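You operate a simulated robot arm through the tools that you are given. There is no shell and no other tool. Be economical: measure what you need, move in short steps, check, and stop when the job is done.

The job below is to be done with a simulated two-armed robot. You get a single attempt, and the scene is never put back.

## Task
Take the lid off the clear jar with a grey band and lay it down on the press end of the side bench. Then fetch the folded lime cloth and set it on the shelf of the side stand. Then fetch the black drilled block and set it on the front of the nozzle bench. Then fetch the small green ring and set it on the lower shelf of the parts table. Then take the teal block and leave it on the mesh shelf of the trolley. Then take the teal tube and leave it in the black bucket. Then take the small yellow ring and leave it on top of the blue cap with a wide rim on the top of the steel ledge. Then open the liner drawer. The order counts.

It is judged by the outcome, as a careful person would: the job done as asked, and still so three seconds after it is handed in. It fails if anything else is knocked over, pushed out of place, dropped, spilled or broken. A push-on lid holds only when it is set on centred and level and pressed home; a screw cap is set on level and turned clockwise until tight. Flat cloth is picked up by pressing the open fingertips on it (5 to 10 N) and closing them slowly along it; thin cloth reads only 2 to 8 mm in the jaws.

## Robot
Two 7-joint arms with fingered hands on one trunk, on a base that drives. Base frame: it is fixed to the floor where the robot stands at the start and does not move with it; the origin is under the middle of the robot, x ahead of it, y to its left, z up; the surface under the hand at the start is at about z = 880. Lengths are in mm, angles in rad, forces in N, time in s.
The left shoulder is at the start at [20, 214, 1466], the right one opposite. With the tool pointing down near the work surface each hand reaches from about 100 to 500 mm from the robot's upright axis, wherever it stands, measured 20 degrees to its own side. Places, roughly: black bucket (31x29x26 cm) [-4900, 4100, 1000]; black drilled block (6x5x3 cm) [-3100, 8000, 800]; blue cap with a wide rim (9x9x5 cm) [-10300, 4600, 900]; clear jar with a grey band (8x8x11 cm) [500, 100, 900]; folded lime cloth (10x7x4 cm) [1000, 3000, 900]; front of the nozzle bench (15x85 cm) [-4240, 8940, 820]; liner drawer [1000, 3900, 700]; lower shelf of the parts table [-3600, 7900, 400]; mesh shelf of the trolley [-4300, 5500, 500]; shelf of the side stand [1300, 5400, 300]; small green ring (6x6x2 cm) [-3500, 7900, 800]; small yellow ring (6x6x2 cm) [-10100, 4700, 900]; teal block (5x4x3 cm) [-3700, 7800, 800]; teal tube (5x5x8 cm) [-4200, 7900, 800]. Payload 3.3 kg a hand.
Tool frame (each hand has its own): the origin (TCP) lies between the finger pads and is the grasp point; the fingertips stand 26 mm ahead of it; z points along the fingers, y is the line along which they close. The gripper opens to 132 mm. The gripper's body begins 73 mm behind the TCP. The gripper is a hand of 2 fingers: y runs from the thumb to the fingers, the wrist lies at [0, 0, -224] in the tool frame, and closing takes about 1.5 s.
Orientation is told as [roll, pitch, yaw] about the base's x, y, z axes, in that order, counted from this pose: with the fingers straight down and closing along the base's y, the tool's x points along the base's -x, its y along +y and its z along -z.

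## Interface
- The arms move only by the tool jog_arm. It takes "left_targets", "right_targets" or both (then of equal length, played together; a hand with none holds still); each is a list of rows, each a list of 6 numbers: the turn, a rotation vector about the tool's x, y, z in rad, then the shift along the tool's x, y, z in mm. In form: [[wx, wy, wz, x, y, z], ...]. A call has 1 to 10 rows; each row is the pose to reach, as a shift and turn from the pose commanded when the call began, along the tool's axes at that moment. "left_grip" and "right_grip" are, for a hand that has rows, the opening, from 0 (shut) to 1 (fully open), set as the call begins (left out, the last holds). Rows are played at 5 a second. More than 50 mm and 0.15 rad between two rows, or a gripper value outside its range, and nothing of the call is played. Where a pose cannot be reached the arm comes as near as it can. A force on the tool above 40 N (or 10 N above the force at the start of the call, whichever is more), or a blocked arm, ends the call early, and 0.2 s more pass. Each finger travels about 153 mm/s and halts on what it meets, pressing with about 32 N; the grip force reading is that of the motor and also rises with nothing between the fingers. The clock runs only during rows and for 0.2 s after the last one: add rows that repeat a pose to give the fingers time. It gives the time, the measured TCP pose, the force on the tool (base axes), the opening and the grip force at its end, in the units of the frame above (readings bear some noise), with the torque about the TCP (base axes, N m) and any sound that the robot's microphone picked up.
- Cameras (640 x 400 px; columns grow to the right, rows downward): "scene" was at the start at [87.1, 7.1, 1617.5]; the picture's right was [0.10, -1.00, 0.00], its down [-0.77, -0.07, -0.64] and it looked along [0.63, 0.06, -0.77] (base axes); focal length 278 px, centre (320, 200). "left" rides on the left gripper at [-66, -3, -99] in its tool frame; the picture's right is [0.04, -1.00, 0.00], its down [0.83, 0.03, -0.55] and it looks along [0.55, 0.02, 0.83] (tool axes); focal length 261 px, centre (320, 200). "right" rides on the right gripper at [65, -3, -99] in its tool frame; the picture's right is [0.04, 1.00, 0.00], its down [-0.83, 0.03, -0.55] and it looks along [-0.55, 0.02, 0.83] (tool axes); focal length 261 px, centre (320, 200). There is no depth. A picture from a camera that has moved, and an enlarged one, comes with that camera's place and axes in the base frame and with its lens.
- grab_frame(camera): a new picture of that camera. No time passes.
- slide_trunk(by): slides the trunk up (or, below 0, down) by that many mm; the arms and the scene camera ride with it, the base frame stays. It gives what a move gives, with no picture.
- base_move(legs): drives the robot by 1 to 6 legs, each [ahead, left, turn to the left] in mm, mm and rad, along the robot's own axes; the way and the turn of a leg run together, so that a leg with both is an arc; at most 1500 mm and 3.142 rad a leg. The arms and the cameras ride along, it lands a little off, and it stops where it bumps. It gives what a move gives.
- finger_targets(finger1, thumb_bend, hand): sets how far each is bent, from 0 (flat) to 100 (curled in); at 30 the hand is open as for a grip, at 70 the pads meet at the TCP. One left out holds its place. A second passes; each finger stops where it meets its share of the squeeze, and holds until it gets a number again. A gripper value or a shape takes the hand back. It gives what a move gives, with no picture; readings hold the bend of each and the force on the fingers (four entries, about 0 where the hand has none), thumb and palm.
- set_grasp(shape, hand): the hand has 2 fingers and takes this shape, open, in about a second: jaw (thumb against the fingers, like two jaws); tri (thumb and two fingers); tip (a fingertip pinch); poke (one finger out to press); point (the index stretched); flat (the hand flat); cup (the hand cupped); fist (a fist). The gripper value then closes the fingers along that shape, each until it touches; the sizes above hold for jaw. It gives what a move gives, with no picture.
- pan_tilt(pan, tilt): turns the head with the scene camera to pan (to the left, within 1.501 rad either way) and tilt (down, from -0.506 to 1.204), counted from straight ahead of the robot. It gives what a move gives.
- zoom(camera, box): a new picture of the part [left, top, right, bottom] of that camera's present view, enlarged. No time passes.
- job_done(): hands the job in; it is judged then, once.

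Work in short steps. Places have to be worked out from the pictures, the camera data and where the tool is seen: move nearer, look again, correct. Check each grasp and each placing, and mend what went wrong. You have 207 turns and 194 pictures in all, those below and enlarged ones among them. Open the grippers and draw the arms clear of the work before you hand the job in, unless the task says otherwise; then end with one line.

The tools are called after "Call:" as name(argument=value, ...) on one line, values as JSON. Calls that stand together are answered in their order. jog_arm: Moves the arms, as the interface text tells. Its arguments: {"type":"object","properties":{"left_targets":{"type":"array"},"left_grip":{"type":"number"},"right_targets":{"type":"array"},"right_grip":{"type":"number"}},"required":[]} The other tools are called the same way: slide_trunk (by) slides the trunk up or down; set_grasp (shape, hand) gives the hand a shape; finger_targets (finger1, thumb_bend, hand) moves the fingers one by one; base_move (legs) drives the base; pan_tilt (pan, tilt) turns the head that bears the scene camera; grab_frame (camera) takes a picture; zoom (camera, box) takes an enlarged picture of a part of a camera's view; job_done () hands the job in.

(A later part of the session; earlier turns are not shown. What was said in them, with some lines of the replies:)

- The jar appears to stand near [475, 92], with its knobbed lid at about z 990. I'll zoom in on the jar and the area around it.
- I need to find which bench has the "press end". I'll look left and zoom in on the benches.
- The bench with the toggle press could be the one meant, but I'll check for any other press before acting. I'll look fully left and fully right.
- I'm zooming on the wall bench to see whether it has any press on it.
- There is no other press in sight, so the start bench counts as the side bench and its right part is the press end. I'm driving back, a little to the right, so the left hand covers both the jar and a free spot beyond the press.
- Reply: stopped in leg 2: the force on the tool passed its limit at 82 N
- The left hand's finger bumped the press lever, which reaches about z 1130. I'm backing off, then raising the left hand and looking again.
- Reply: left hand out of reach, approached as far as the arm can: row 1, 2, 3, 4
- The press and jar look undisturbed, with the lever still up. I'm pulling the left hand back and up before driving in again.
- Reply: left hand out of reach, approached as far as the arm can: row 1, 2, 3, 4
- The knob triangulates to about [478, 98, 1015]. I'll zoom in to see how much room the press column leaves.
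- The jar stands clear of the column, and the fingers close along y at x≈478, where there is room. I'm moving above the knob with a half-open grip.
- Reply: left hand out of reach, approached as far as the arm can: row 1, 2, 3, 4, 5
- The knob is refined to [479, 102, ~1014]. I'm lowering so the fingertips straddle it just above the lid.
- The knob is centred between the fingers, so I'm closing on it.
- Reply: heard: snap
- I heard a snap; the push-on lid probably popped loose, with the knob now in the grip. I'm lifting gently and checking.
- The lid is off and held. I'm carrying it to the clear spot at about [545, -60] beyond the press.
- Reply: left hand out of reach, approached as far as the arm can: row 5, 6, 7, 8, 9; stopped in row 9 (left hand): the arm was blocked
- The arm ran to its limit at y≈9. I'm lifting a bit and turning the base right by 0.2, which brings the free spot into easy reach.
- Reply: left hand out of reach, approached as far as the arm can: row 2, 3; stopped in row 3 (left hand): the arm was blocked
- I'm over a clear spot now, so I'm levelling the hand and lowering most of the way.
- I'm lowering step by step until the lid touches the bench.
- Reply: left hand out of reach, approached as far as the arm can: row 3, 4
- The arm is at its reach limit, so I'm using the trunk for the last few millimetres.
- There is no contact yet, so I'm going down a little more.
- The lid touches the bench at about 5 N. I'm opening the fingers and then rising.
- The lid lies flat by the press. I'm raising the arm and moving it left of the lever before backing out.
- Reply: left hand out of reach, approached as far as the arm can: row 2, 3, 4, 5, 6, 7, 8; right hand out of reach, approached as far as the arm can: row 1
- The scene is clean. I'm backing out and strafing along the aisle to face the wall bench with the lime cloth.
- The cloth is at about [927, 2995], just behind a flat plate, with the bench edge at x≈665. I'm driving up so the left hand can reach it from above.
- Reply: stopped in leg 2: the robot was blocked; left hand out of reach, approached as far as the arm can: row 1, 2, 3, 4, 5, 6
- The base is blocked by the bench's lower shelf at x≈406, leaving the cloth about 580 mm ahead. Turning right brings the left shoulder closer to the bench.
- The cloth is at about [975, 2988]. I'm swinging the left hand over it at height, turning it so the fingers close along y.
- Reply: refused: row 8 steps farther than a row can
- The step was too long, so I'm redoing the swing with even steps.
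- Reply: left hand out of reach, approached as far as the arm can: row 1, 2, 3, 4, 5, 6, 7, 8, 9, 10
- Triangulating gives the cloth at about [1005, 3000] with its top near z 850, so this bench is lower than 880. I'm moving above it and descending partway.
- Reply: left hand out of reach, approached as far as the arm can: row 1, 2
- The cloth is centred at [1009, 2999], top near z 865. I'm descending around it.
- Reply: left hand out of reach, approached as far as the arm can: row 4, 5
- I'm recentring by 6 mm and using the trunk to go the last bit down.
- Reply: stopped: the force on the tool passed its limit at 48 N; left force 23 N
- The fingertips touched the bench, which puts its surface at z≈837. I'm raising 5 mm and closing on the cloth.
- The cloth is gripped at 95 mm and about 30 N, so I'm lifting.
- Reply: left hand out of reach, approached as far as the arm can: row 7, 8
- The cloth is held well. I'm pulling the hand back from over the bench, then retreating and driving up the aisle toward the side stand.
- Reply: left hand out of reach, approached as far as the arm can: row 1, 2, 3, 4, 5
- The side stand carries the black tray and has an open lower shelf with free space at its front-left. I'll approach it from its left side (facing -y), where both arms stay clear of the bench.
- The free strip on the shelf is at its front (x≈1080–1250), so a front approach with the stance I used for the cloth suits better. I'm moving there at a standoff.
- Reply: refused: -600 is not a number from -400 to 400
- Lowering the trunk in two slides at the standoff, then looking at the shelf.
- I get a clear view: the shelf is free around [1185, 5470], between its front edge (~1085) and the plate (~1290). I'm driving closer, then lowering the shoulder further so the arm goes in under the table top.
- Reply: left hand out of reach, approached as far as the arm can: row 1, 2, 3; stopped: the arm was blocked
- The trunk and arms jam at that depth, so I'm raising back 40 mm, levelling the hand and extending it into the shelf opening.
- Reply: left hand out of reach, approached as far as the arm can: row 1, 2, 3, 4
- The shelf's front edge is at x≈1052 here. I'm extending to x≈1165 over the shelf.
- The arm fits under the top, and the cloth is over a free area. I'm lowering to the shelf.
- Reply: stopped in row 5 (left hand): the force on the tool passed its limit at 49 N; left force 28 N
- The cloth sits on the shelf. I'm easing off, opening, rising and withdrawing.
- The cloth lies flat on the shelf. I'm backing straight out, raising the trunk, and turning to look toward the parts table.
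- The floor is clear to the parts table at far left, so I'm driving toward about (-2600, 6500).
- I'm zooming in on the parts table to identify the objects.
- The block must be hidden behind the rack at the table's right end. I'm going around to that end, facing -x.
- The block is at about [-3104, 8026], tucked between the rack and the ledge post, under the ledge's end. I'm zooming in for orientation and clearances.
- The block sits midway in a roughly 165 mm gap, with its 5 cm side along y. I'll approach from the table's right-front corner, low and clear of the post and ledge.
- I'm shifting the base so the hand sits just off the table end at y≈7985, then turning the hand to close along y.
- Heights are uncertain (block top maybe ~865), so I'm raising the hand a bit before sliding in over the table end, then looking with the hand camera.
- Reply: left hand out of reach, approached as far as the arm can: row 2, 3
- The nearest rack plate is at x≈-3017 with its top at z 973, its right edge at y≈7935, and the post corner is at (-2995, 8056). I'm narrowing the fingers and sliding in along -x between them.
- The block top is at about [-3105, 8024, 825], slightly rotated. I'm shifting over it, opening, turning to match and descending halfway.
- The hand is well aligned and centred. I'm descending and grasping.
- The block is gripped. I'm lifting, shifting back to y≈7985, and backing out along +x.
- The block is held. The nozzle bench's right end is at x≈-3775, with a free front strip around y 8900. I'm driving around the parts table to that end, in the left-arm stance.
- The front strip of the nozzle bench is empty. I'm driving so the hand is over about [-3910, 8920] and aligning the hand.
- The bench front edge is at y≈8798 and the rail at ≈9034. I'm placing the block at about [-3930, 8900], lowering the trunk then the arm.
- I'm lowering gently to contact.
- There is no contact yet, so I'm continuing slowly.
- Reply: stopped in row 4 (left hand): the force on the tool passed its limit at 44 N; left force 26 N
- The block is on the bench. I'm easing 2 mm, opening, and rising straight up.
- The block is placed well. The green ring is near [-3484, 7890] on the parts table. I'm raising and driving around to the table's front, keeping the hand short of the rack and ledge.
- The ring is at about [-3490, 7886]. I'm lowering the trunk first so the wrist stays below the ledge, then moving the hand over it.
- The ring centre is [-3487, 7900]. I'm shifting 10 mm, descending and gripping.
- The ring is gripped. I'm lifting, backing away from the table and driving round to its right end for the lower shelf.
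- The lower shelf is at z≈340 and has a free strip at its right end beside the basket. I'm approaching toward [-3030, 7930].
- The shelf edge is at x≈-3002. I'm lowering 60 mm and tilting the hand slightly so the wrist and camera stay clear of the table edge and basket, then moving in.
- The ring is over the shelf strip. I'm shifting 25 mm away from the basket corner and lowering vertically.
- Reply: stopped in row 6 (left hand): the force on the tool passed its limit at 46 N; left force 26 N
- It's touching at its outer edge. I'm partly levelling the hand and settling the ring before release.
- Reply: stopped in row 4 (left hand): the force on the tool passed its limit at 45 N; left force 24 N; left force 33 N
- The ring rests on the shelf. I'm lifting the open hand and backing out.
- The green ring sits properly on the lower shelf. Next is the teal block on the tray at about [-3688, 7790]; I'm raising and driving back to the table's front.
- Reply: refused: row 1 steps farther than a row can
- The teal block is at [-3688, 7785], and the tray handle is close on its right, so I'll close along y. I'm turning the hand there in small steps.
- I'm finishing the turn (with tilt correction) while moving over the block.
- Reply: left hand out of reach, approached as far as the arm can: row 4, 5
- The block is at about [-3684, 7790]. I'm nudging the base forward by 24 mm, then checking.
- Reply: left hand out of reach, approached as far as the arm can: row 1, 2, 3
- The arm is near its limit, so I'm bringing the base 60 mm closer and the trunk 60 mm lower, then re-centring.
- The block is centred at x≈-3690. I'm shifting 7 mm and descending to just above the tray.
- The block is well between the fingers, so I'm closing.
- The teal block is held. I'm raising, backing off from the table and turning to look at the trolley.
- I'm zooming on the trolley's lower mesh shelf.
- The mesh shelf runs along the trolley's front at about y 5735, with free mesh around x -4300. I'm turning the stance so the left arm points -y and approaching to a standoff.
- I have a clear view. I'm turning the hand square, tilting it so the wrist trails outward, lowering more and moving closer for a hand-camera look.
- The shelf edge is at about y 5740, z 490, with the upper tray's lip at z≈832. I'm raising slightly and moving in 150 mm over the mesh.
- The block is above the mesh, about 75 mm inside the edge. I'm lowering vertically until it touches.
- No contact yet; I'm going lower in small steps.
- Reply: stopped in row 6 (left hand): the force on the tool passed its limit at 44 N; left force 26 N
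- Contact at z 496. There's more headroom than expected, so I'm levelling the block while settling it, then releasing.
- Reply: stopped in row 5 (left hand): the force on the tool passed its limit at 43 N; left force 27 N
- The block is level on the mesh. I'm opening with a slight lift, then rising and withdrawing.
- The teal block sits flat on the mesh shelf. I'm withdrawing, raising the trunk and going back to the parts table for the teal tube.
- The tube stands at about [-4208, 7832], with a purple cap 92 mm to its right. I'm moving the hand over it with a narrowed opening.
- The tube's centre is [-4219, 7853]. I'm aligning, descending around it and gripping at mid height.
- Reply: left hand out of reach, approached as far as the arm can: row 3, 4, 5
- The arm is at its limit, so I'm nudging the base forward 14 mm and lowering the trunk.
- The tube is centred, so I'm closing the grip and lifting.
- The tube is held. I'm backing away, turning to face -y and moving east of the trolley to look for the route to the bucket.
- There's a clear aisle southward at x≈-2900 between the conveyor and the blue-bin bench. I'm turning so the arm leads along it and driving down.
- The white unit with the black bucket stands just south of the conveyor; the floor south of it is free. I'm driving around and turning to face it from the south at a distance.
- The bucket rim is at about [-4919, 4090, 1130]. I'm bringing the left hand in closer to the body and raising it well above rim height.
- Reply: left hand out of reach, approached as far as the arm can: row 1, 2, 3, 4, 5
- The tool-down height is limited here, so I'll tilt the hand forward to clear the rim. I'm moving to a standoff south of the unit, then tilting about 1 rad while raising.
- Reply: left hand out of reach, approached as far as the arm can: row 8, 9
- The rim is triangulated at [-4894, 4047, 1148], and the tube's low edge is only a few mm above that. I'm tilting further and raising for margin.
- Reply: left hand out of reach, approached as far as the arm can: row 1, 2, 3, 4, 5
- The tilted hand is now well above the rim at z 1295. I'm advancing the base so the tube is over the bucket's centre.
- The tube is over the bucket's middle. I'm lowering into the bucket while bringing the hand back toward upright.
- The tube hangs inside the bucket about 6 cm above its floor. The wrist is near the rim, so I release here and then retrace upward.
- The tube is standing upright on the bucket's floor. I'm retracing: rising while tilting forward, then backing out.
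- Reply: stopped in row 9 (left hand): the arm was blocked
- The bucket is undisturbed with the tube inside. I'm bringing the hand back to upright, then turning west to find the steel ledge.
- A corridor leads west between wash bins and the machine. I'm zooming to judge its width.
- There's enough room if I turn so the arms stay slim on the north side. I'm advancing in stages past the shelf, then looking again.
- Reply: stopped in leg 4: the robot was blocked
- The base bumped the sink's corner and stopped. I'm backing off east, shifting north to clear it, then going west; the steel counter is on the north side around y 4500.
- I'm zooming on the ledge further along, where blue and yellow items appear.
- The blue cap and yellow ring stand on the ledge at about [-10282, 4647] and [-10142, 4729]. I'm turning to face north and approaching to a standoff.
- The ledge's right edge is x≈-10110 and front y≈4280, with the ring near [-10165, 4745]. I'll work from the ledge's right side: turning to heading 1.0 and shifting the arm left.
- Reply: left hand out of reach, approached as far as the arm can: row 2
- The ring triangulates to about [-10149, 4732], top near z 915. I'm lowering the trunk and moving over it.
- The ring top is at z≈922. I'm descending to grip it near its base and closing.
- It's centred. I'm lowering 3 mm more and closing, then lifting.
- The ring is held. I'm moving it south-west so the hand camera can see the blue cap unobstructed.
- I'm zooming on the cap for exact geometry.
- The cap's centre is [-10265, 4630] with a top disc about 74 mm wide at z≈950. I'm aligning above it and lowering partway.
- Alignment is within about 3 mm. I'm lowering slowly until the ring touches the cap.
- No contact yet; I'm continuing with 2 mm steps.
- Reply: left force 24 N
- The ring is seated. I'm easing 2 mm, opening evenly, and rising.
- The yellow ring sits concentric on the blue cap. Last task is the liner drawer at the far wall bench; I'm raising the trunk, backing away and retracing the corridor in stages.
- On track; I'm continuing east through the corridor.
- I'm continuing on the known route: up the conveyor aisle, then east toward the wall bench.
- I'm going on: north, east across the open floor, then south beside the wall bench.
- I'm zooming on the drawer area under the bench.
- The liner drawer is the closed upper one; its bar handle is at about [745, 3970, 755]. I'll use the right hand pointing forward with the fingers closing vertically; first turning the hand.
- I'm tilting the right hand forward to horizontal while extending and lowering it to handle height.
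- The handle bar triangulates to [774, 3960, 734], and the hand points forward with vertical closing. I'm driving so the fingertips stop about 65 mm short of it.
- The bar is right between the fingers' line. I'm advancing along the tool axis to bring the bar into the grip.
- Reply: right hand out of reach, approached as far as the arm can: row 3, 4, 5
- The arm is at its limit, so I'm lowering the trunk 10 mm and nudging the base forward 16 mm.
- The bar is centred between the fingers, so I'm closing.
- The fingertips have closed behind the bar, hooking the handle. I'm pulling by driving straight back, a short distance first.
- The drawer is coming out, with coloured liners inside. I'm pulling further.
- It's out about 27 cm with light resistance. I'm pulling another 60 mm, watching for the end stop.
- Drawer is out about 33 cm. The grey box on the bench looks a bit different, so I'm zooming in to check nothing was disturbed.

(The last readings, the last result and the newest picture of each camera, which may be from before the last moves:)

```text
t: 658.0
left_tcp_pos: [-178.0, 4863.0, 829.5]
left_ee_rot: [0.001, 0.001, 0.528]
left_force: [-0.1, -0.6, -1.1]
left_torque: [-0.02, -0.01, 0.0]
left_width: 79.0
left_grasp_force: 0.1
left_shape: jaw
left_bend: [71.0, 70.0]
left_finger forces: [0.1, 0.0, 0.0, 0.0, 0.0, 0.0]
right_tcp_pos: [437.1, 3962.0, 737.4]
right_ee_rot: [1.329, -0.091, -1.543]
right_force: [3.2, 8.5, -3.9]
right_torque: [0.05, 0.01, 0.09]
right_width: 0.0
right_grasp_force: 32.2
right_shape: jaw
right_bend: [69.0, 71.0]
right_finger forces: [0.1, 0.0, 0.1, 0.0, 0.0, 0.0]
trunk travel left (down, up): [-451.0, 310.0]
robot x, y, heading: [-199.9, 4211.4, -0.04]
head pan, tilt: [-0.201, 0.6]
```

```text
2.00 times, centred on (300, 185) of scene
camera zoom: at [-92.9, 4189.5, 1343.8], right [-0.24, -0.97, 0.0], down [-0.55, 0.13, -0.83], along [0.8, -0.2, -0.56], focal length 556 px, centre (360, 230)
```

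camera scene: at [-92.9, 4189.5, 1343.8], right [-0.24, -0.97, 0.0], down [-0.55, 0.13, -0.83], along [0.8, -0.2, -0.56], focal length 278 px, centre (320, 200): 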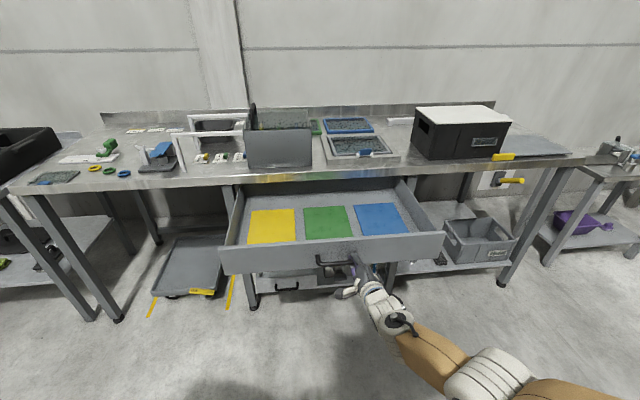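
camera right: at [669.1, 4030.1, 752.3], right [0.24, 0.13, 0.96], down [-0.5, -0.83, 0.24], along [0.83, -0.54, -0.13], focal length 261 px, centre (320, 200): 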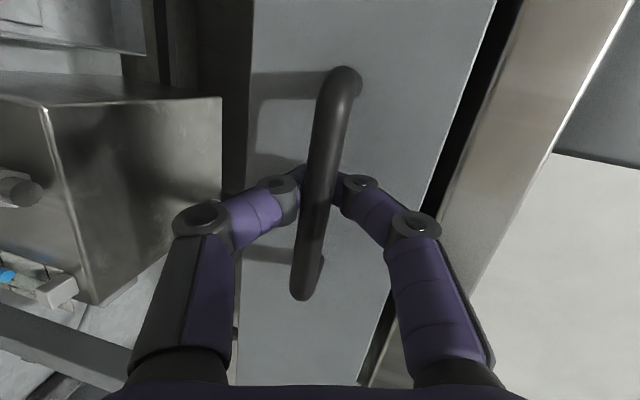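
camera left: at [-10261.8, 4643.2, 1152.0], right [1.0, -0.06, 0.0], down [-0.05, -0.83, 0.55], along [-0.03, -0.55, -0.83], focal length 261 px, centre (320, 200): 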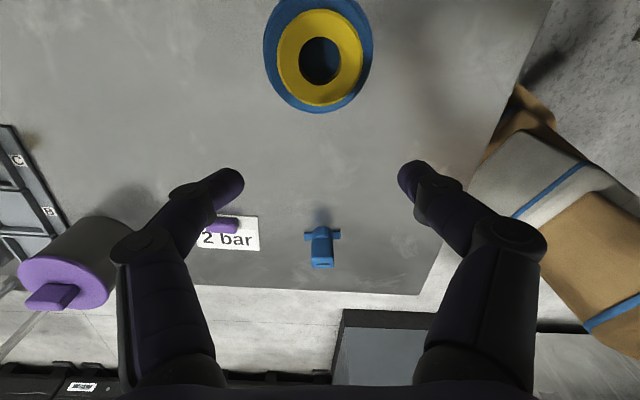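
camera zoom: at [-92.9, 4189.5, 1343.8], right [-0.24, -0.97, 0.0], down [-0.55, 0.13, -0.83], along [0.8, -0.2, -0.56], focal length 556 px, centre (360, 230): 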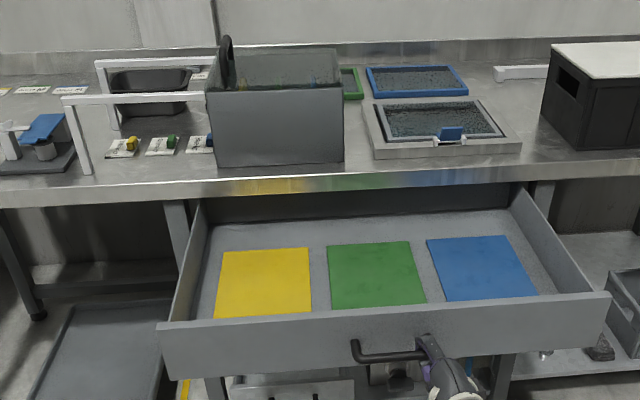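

Everything is in order and the drawer is well open. I'm opening the fingers and withdrawing straight back.

Call:
jog_arm(right_targets=[[0, 0, 0, 0, 0, 0], [0, 0, 0, 0, 0, 0], [0, 0, 0, 0, 0, 0], [0, 0, 0, 0, 0, 0]], right_grip=0.5)

Call:
base_move(legs=[[-300, -10, 0]])

Call:
grab_frame(camera="scene")

```text
t: 659.0
left_tcp_pos: [-178.8, 4861.8, 829.4]
left_ee_rot: [-0.001, 0.001, 0.53]
left_force: [0.4, 0.3, 0.6]
left_torque: [0.0, 0.0, 0.0]
left_width: 78.8
left_grasp_force: 0.1
left_shape: jaw
left_bend: [71.0, 70.0]
left_finger forces: [0.1, 0.1, 0.0, 0.1, 0.1, 0.0]
right_tcp_pos: [437.8, 3960.6, 737.3]
right_ee_rot: [1.33, -0.09, -1.543]
right_force: [-1.9, 0.1, -0.5]
right_torque: [0.0, -0.04, -0.01]
right_width: 63.1
right_grasp_force: 0.1
right_shape: jaw
right_bend: [73.0, 70.0]
right_finger forces: [1.7, 0.0, 0.0, 0.0, 0.0, 0.1]
trunk travel left (down, up): [-451.0, 310.0]
robot x, y, heading: [-201.5, 4214.3, -0.043]
head pan, tilt: [-0.201, 0.6]
```

```text
t: 661.0
left_tcp_pos: [-480.7, 4863.6, 828.4]
left_ee_rot: [-0.001, -0.001, 0.528]
left_force: [0.7, 0.2, -0.6]
left_torque: [0.0, -0.05, 0.01]
left_width: 78.6
left_grasp_force: 0.0
left_shape: jaw
left_bend: [71.0, 70.0]
left_finger forces: [0.0, 0.0, 0.0, 0.1, 0.0, 0.0]
right_tcp_pos: [134.2, 3962.8, 739.1]
right_ee_rot: [1.33, -0.09, -1.544]
right_force: [-0.3, -0.3, 1.1]
right_torque: [0.01, 0.0, -0.01]
right_width: 65.4
right_grasp_force: 0.0
right_shape: jaw
right_bend: [73.0, 70.0]
right_finger forces: [0.2, 0.0, 0.0, 0.0, 0.0, 0.1]
trunk travel left (down, up): [-451.0, 310.0]
robot x, y, heading: [-501.7, 4216.6, -0.045]
head pan, tilt: [-0.201, 0.6]
```

```text
21 pictures are left
camera scene: at [-396.0, 4191.3, 1343.9], right [-0.24, -0.97, 0.0], down [-0.55, 0.14, -0.83], along [0.8, -0.2, -0.56], focal length 278 px, centre (320, 200)
```

scene: 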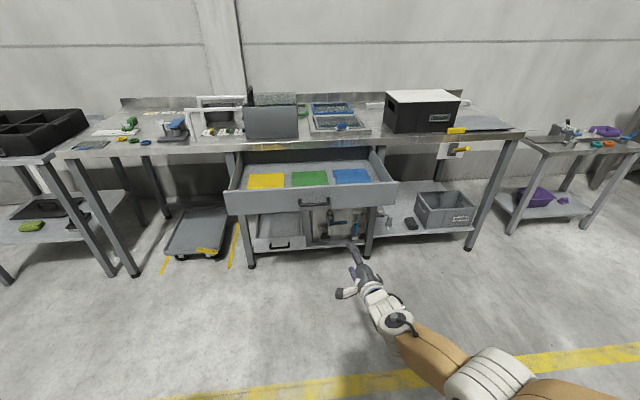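

The drawer stays open and the cloth is still on its shelf. I'm opening both grippers fully with the arms clear, then handing in.

Call:
jog_arm(left_targets=[[0, 0, 0, 0, 0, 0], [0, 0, 0, 0, 0, 0], [0, 0, 0, 0, 0, 0], [0, 0, 0, 0, 0, 0]], right_targets=[[0, 0, 0, 0, 0, 0], [0, 0, 0, 0, 0, 0], [0, 0, 0, 0, 0, 0], [0, 0, 0, 0, 0, 0]], left_grip=1, right_grip=1)

Call:
job_done()

```text
t: 662.0
left_tcp_pos: [-480.9, 4864.2, 829.1]
left_ee_rot: [-0.001, 0.001, 0.529]
left_force: [-1.0, 0.1, -0.6]
left_torque: [0.01, 0.02, 0.02]
left_width: 132.0
left_grasp_force: 0.0
left_shape: jaw
left_bend: [30.0, 30.0]
left_finger forces: [0.1, 0.1, 0.1, 0.1, 0.0, 0.1]
right_tcp_pos: [135.5, 3963.7, 737.7]
right_ee_rot: [1.332, -0.09, -1.545]
right_force: [0.3, -0.5, 0.7]
right_torque: [0.01, 0.0, 0.01]
right_width: 132.2
right_grasp_force: 0.1
right_shape: jaw
right_bend: [30.0, 30.0]
right_finger forces: [0.1, 0.1, 0.1, 0.1, 0.0, 0.0]
trunk travel left (down, up): [-451.0, 310.0]
robot x, y, heading: [-501.1, 4216.0, -0.041]
head pan, tilt: [-0.201, 0.6]
```

```text
The job is handed in.
```

All eight steps were done in order and the job is handed in; I took the start bench to be the "side bench", the left hand hit the press lever there at 82 N (no change seen), and the base bumped a wash sink's corner and stopped (the sink was not checked closely).
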